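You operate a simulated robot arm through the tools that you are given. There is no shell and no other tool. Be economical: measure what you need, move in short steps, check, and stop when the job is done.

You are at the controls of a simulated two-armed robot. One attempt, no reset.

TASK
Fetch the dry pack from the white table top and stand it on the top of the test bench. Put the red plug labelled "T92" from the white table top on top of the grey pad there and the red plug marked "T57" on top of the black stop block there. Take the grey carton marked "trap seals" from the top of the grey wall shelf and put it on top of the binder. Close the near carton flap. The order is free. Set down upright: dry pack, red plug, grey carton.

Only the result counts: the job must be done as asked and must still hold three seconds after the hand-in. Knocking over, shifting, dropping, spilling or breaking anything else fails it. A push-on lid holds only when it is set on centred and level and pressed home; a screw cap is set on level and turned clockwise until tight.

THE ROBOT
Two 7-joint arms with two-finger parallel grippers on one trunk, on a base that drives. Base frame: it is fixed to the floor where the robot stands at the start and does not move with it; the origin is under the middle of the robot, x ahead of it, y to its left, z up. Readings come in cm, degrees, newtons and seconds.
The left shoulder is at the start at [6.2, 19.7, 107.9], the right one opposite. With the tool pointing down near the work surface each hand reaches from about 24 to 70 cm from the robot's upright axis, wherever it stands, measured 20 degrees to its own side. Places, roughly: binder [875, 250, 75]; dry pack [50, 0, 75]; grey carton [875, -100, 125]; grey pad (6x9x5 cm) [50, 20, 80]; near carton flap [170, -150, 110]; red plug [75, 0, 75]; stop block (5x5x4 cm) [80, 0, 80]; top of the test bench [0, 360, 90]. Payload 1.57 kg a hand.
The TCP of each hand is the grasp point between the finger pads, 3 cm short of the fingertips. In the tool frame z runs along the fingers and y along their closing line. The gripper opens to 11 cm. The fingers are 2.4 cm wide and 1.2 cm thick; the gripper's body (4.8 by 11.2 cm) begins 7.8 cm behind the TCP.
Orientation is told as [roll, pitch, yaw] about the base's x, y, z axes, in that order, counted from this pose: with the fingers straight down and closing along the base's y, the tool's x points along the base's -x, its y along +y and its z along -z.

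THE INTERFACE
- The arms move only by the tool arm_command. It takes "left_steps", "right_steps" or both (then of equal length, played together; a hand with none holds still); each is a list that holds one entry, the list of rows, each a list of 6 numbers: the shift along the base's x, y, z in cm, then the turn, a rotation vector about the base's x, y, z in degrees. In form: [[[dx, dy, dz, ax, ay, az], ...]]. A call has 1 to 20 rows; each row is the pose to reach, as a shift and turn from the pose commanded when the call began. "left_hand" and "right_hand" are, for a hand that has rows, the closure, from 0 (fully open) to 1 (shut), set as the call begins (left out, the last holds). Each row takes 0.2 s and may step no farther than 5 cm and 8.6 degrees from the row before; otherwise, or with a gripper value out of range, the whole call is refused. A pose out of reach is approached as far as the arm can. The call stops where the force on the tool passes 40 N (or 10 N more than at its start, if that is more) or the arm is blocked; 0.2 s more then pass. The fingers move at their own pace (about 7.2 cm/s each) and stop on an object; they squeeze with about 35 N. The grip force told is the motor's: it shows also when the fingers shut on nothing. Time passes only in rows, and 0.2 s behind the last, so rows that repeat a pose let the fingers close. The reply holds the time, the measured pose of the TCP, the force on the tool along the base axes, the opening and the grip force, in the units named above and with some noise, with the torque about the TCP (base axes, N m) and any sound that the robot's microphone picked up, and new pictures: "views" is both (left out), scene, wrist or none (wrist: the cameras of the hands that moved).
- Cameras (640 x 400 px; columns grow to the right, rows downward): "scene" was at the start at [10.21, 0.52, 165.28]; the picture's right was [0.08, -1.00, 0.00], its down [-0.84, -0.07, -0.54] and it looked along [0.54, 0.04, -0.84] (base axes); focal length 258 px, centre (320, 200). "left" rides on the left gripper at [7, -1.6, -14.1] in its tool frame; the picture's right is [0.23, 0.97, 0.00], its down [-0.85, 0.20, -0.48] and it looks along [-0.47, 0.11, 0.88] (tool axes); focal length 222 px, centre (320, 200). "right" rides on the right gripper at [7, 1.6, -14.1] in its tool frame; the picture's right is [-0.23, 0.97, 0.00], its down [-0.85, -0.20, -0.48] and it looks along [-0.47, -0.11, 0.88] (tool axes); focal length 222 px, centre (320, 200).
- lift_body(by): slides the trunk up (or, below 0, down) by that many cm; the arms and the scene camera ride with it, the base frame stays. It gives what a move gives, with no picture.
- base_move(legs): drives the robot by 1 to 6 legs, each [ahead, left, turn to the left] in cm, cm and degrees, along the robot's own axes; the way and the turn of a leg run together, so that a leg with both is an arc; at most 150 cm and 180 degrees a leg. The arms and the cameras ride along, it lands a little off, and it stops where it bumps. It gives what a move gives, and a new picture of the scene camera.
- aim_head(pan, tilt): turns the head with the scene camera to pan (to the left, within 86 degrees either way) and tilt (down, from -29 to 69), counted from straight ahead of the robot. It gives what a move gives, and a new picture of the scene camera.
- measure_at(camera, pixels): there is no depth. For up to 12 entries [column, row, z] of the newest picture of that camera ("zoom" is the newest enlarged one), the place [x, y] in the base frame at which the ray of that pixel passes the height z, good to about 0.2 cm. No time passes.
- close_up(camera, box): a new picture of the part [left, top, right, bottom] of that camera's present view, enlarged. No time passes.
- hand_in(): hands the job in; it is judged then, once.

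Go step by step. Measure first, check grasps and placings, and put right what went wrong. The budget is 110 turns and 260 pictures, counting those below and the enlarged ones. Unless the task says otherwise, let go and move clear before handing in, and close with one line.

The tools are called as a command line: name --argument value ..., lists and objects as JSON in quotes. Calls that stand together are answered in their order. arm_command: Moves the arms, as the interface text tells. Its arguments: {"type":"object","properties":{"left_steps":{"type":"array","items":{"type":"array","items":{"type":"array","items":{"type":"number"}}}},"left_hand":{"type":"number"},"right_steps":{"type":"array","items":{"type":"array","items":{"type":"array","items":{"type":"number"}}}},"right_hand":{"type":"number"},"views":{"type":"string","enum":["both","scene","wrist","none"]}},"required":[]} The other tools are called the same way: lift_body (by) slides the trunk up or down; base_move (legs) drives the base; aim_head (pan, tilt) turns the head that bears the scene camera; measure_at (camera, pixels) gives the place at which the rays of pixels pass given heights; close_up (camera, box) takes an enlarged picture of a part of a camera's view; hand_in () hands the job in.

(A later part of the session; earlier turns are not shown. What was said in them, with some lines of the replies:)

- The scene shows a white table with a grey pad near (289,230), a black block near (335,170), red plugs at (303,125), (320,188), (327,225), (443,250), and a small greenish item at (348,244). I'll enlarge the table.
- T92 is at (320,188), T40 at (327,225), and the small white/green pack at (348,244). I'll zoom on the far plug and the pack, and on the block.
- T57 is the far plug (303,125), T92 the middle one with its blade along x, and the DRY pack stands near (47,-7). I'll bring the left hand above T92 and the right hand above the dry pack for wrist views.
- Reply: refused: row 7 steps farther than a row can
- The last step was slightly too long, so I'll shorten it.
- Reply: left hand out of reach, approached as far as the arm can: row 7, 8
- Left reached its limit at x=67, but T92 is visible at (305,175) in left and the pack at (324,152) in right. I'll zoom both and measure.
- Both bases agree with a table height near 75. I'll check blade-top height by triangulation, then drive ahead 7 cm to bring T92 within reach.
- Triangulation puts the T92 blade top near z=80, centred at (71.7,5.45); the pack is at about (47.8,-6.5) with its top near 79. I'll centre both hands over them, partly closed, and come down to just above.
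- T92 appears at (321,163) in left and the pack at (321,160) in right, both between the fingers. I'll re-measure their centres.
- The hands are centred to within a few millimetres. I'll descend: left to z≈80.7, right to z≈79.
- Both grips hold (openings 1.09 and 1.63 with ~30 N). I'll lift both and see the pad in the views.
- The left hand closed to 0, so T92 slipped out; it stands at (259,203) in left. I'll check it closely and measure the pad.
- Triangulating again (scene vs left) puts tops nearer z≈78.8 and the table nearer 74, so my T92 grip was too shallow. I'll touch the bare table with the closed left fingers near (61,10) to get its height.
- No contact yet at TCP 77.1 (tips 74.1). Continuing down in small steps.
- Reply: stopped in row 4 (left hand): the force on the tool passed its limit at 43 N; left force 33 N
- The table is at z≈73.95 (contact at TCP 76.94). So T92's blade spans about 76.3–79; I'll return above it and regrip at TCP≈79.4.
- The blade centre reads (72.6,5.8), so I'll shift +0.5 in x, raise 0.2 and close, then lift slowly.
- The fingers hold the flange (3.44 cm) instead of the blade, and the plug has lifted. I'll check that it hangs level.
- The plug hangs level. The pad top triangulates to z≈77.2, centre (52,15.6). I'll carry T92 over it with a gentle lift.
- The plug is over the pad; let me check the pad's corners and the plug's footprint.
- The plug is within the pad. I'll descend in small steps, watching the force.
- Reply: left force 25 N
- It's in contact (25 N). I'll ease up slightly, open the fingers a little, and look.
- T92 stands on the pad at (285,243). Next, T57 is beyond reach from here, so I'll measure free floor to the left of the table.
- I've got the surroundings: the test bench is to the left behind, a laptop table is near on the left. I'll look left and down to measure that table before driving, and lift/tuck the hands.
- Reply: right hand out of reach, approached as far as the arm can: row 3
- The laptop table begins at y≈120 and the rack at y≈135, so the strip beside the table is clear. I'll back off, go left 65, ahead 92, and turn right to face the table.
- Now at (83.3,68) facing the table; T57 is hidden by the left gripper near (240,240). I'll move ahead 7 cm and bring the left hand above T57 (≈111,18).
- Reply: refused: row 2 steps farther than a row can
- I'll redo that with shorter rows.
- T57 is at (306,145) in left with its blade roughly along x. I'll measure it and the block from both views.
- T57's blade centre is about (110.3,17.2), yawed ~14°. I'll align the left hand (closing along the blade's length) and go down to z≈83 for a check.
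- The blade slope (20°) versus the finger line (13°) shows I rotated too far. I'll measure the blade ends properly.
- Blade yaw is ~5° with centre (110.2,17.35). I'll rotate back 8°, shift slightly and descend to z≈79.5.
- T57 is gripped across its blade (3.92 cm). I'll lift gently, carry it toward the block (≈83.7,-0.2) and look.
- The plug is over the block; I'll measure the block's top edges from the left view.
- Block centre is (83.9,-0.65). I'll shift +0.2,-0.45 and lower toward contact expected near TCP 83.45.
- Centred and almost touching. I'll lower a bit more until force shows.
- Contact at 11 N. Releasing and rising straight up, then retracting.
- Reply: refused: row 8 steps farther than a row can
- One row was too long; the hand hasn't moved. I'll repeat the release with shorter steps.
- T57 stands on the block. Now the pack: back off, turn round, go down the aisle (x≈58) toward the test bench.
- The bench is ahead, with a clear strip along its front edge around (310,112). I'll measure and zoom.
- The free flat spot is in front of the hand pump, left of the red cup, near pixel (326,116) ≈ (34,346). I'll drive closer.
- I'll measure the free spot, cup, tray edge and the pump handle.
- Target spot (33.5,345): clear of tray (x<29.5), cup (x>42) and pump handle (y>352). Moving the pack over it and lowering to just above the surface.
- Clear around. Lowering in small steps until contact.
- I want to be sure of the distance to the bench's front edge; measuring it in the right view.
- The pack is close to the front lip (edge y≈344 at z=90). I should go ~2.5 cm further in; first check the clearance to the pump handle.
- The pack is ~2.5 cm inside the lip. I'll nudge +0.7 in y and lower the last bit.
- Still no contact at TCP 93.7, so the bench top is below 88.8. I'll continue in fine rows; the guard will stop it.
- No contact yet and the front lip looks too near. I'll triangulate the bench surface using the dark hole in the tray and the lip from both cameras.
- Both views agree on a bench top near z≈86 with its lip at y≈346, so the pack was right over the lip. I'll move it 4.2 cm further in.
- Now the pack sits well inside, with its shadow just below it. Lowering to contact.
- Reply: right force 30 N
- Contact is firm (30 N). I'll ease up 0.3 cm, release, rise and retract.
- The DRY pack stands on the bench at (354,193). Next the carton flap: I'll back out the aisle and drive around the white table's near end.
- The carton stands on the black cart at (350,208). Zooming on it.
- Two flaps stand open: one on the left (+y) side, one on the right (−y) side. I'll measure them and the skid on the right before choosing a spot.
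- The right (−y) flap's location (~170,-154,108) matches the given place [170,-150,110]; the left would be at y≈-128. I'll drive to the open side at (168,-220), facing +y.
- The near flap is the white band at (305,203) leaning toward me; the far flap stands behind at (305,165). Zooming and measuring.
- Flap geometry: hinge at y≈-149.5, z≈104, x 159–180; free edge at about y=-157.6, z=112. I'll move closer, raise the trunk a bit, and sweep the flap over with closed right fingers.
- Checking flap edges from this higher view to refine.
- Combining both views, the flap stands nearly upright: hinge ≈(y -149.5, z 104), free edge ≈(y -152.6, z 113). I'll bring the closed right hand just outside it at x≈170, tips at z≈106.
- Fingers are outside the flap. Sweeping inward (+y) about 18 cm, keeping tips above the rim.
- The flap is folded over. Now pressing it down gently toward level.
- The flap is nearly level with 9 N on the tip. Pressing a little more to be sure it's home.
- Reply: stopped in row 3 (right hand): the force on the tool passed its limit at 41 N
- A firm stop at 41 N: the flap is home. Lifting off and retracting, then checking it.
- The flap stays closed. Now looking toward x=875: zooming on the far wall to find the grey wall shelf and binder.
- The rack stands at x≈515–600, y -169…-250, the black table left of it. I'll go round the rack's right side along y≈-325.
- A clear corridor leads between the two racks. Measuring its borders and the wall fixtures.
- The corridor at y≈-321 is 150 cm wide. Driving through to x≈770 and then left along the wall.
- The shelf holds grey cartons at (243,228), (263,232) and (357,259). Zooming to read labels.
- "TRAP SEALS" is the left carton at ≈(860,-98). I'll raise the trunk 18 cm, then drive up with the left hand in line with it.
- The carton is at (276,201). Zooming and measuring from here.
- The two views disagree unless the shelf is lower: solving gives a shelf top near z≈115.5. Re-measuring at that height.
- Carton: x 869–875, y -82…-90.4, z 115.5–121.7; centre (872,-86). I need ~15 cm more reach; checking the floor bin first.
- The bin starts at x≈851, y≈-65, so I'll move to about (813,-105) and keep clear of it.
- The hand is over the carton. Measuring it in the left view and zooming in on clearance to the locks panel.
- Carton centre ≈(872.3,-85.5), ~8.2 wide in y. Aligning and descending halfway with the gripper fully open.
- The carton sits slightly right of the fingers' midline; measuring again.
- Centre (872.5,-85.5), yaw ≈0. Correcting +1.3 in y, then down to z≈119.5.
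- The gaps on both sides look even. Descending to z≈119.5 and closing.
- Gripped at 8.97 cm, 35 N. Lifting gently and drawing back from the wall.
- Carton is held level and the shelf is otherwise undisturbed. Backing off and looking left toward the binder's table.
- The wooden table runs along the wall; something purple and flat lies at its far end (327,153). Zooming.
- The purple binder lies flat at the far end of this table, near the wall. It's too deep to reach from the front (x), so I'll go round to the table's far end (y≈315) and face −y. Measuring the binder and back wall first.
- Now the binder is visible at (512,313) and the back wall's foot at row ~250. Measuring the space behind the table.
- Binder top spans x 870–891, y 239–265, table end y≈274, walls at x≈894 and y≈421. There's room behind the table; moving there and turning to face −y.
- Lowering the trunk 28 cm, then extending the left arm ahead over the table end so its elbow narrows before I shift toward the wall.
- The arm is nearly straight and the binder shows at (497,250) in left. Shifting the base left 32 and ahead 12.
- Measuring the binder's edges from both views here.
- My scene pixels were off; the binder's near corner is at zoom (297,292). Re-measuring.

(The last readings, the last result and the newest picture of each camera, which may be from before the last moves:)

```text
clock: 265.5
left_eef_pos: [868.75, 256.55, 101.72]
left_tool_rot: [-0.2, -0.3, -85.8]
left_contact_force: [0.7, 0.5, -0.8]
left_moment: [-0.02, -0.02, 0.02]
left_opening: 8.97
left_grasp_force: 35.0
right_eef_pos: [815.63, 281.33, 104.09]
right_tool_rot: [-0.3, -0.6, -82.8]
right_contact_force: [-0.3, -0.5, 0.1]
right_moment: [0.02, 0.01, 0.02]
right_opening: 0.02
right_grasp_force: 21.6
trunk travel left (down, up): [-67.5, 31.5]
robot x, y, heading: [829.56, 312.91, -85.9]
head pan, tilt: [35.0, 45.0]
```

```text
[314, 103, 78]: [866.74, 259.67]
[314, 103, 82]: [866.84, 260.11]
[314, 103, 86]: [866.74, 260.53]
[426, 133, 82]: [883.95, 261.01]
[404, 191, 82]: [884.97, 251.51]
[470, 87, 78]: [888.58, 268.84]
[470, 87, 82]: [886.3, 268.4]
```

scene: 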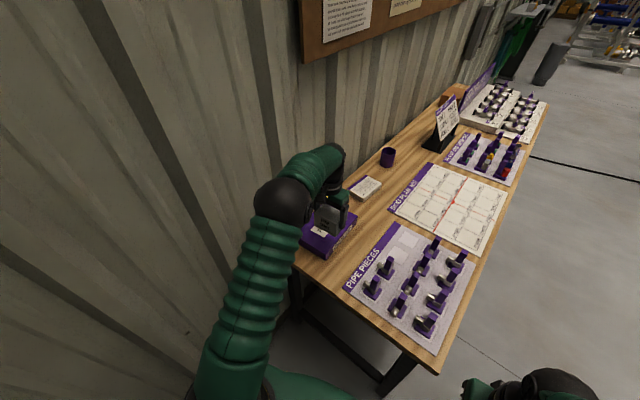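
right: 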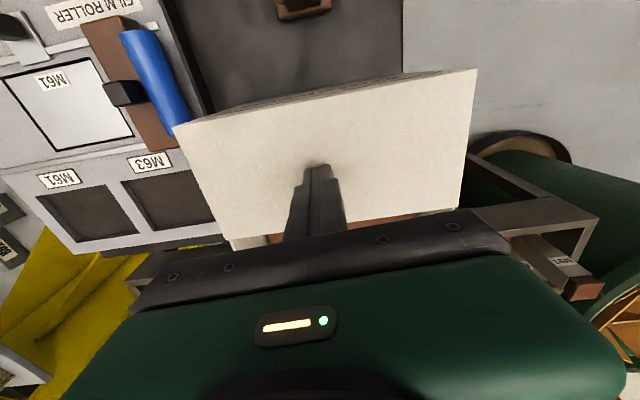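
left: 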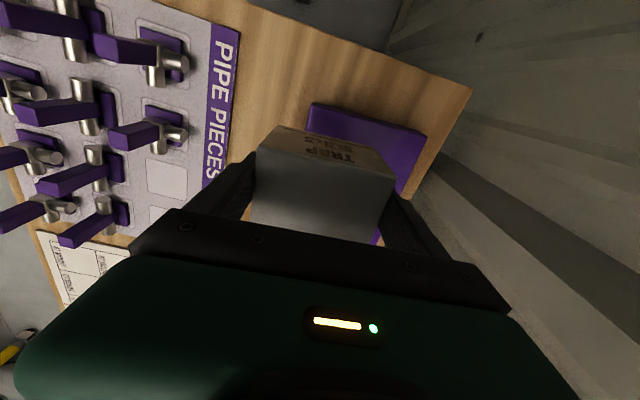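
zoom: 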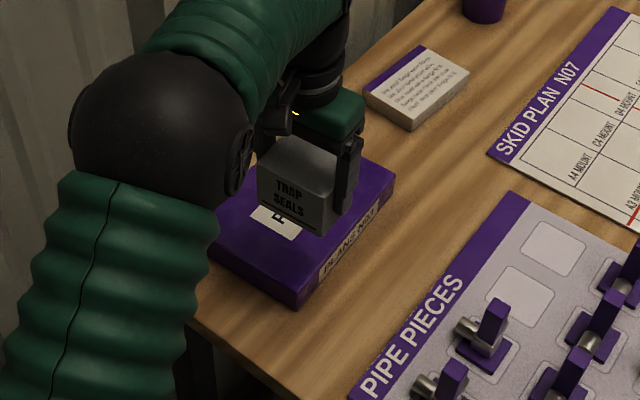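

Binder top is at z≈83, spanning x 867–884, y 236–260. Moving the carton to (875.5,253) and lowering partway.

arm_command --left_steps '[[[2, -1, 0, 0, 0, 0], [4, -2, 0, 0, 0, 0], [6, -3, -1, 0, 0, 0], [6.7, -3.5, -4, 0, 0, 0], [6.7, -3.5, -8, 0, 0, 0], [6.7, -3.5, -11, 0, 0, 0], [6.7, -3.5, -11, 0, 0, 0]]]'

close_up --camera "scene" --box '[270, 160, 400, 290]'

```text
clock: 267.1
left_eef_pos: [874.89, 252.97, 90.73]
left_tool_rot: [-0.2, -0.3, -85.9]
left_contact_force: [1.3, 0.2, -1.9]
left_moment: [0.01, -0.01, -0.03]
left_opening: 8.96
left_grasp_force: 35.0
right_eef_pos: [815.39, 281.37, 104.08]
right_tool_rot: [-0.2, -0.7, -82.9]
right_contact_force: [-0.1, -0.2, 0.3]
right_moment: [0.02, 0.01, -0.02]
right_opening: 0.0
right_grasp_force: 21.2
trunk travel left (down, up): [-67.5, 31.5]
robot x, y, heading: [829.08, 312.52, -85.8]
head pan, tilt: [35.0, 45.0]
```

scene: 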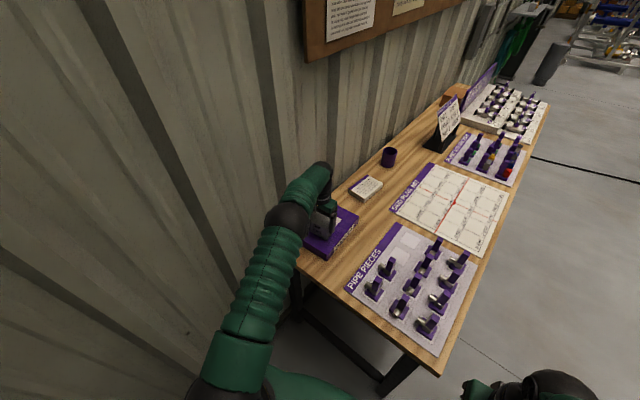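
left: 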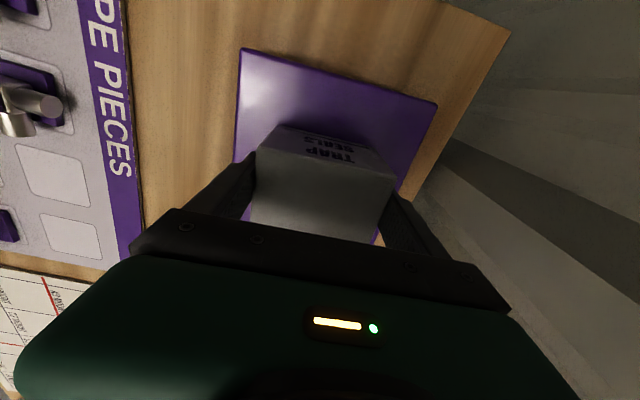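

```text
3.08 times, centred on (335, 225) of scene
```

zoom: 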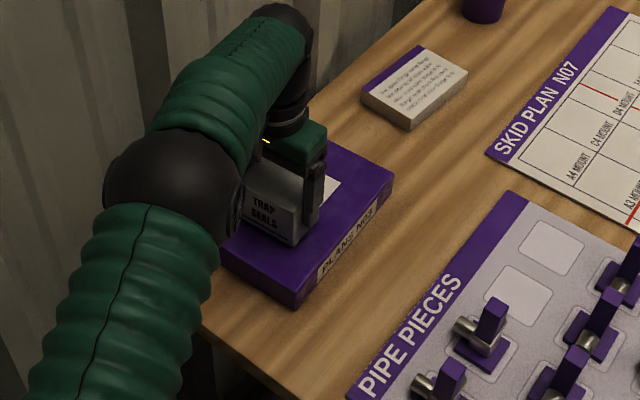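

The carton is over the binder. Lowering in small steps to contact.

arm_command --left_steps '[[[0, 0, -0.5, 0, 0, 0], [0, 0, -1, 0, 0, 0], [0, 0, -1.5, 0, 0, 0], [0, 0, -2, 0, 0, 0]]]' --views "none"

arm_command --left_steps '[[[0, 0, -0.25, 0, 0, 0], [0, 0, -0.5, 0, 0, 0], [0, 0, -0.75, 0, 0, 0]]]' --views "wrist"

```text
clock: 268.1
left_eef_pos: [874.75, 253.24, 89.33]
left_tool_rot: [0.2, -0.7, -86.1]
left_contact_force: [-2.2, -1.8, 31.4]
left_moment: [-0.13, 0.45, 0.15]
left_opening: 8.93
left_grasp_force: 35.5
right_eef_pos: [814.88, 281.5, 104.04]
right_tool_rot: [0.0, -0.8, -82.9]
right_contact_force: [-0.1, -0.1, 0.4]
right_moment: [-0.01, -0.03, 0.0]
right_opening: 0.02
right_grasp_force: 21.2
trunk travel left (down, up): [-67.5, 31.5]
robot x, y, heading: [829.21, 313.05, -86.2]
head pan, tilt: [35.0, 45.0]
```

```text
clock: 268.9
left_eef_pos: [874.64, 253.35, 88.59]
left_tool_rot: [0.3, -0.6, -86.0]
left_contact_force: [0.2, 1.2, 31.1]
left_moment: [0.11, 0.5, -0.04]
left_opening: 8.98
left_grasp_force: 35.3
right_eef_pos: [814.88, 281.67, 104.13]
right_tool_rot: [0.1, -0.8, -82.9]
right_contact_force: [0.7, 0.1, -0.1]
right_moment: [0.02, 0.05, 0.01]
right_opening: 0.0
right_grasp_force: 21.1
trunk travel left (down, up): [-67.5, 31.5]
robot x, y, heading: [829.17, 312.8, -86.0]
head pan, tilt: [35.0, 45.0]
```

left: 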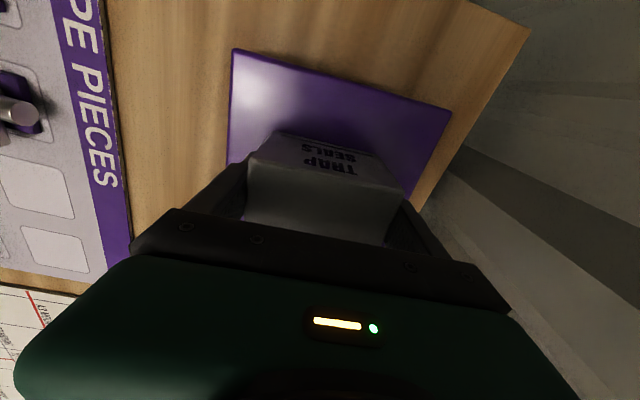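

In firm contact with the binder (31 N; the carton slid up a little in the grip). Easing up, opening fully, and rising.

arm_command --left_steps '[[[0, 0, 0.2, 0, 0, 0], [0, 0, 0.2, 0, 0, 0]]]' --views "none"

arm_command --left_steps '[[[0, 0, 0, 0, 0, 0], [0, 0, 0, 0, 0, 0], [0, 0, 0, 0, 0, 0], [0, 0, 1, 0, 0, 0], [0, 0, 2.5, 0, 0, 0], [0, 0, 4.5, 0, 0, 0], [0, 0, 7, 0, 0, 0], [0, 0, 10, 0, 0, 0], [0, 0, 13, 0, 0, 0]]]' --left_hand 0

close_up --camera "scene" --box '[270, 160, 400, 290]'

```text
clock: 269.5
left_eef_pos: [874.69, 253.26, 88.56]
left_tool_rot: [0.1, -0.5, -86.0]
left_contact_force: [-3.6, 2.0, 20.3]
left_moment: [-0.51, -0.04, -0.08]
left_opening: 8.97
left_grasp_force: 35.1
right_eef_pos: [814.94, 281.61, 104.05]
right_tool_rot: [0.1, -0.9, -82.8]
right_contact_force: [0.2, -0.8, 0.0]
right_moment: [-0.02, 0.01, -0.03]
right_opening: 0.0
right_grasp_force: 21.6
trunk travel left (down, up): [-67.5, 31.5]
robot x, y, heading: [829.15, 312.92, -85.9]
head pan, tilt: [35.0, 45.0]
```

```text
clock: 271.5
left_eef_pos: [875.14, 252.95, 101.26]
left_tool_rot: [-0.1, -0.3, -86.0]
left_contact_force: [-0.7, -0.5, 0.1]
left_moment: [0.0, 0.0, -0.02]
left_opening: 11.02
left_grasp_force: 0.0
right_eef_pos: [815.16, 281.46, 103.99]
right_tool_rot: [-0.1, -0.7, -83.0]
right_contact_force: [0.0, 0.1, -0.5]
right_moment: [0.0, -0.04, 0.0]
right_opening: 0.0
right_grasp_force: 20.8
trunk travel left (down, up): [-67.5, 31.5]
robot x, y, heading: [829.25, 312.77, -86.1]
head pan, tilt: [35.0, 45.0]
```

scene: 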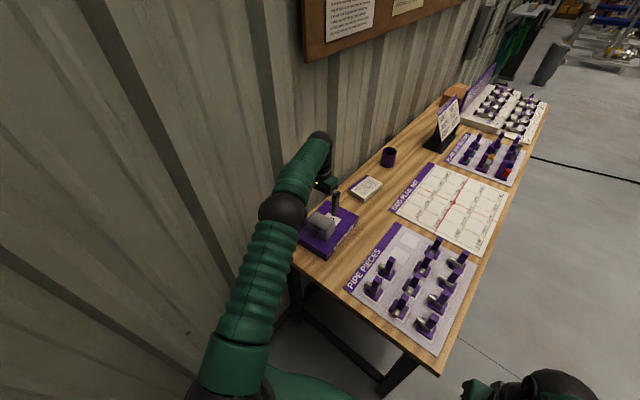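
left: 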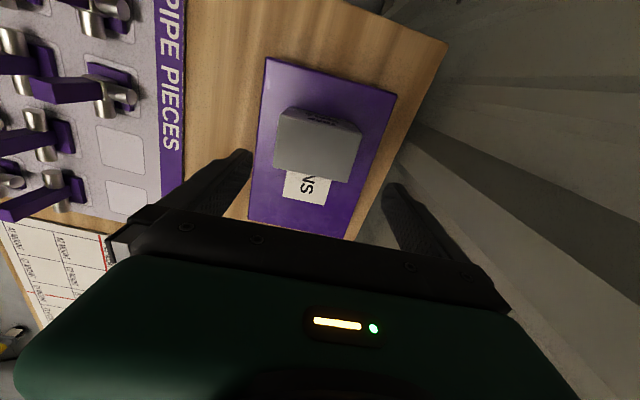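

```text
3.08 times, centred on (335, 225) of scene
```

zoom: 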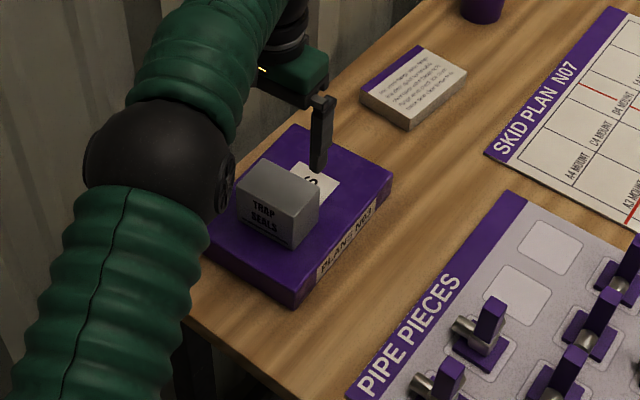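

The carton sits upright on the binder at (320,228). I'll raise the hand further clear and then hand in.

arm_command --left_steps '[[[0, 1, 4, 0, 0, 0], [-2, 4, 6, 0, 0, 0], [-4, 8, 6, 0, 0, 0], [-7, 11, 6, 0, 0, 0], [-10, 14, 6, 0, 0, 0]]]' --views "scene"

```text
clock: 272.7
left_eef_pos: [864.45, 267.7, 107.18]
left_tool_rot: [-0.1, -0.5, -85.9]
left_contact_force: [-0.4, 0.3, -0.7]
left_moment: [-0.02, 0.02, 0.01]
left_opening: 10.98
left_grasp_force: 0.1
right_eef_pos: [815.11, 281.52, 104.08]
right_tool_rot: [-0.1, -0.9, -83.0]
right_contact_force: [-0.5, -1.3, 0.1]
right_moment: [-0.02, -0.03, -0.02]
right_opening: 0.0
right_grasp_force: 21.6
trunk travel left (down, up): [-67.5, 31.5]
robot x, y, heading: [829.42, 312.51, -85.7]
head pan, tilt: [35.0, 45.0]
```

scene: 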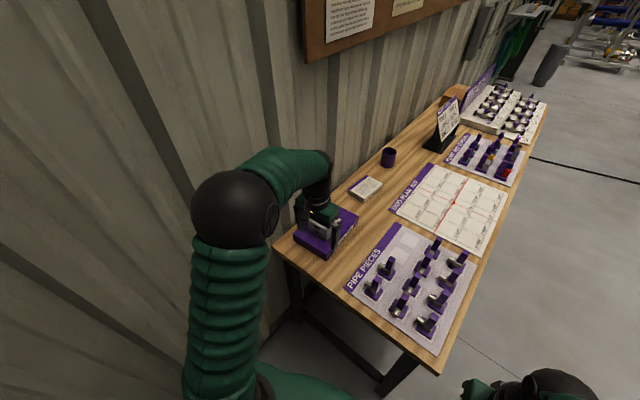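

The hand is clear above the carton, which stands on the binder near (320,228), and every part of the task has been checked. Handing in.

hand_in

```text
The job is handed in.
```

I handed the job in with all five parts done: the dry pack stands on the test bench, T92 is on the grey pad, T57 is on the stop block, "trap seals" is on the binder, and the near carton flap is closed.
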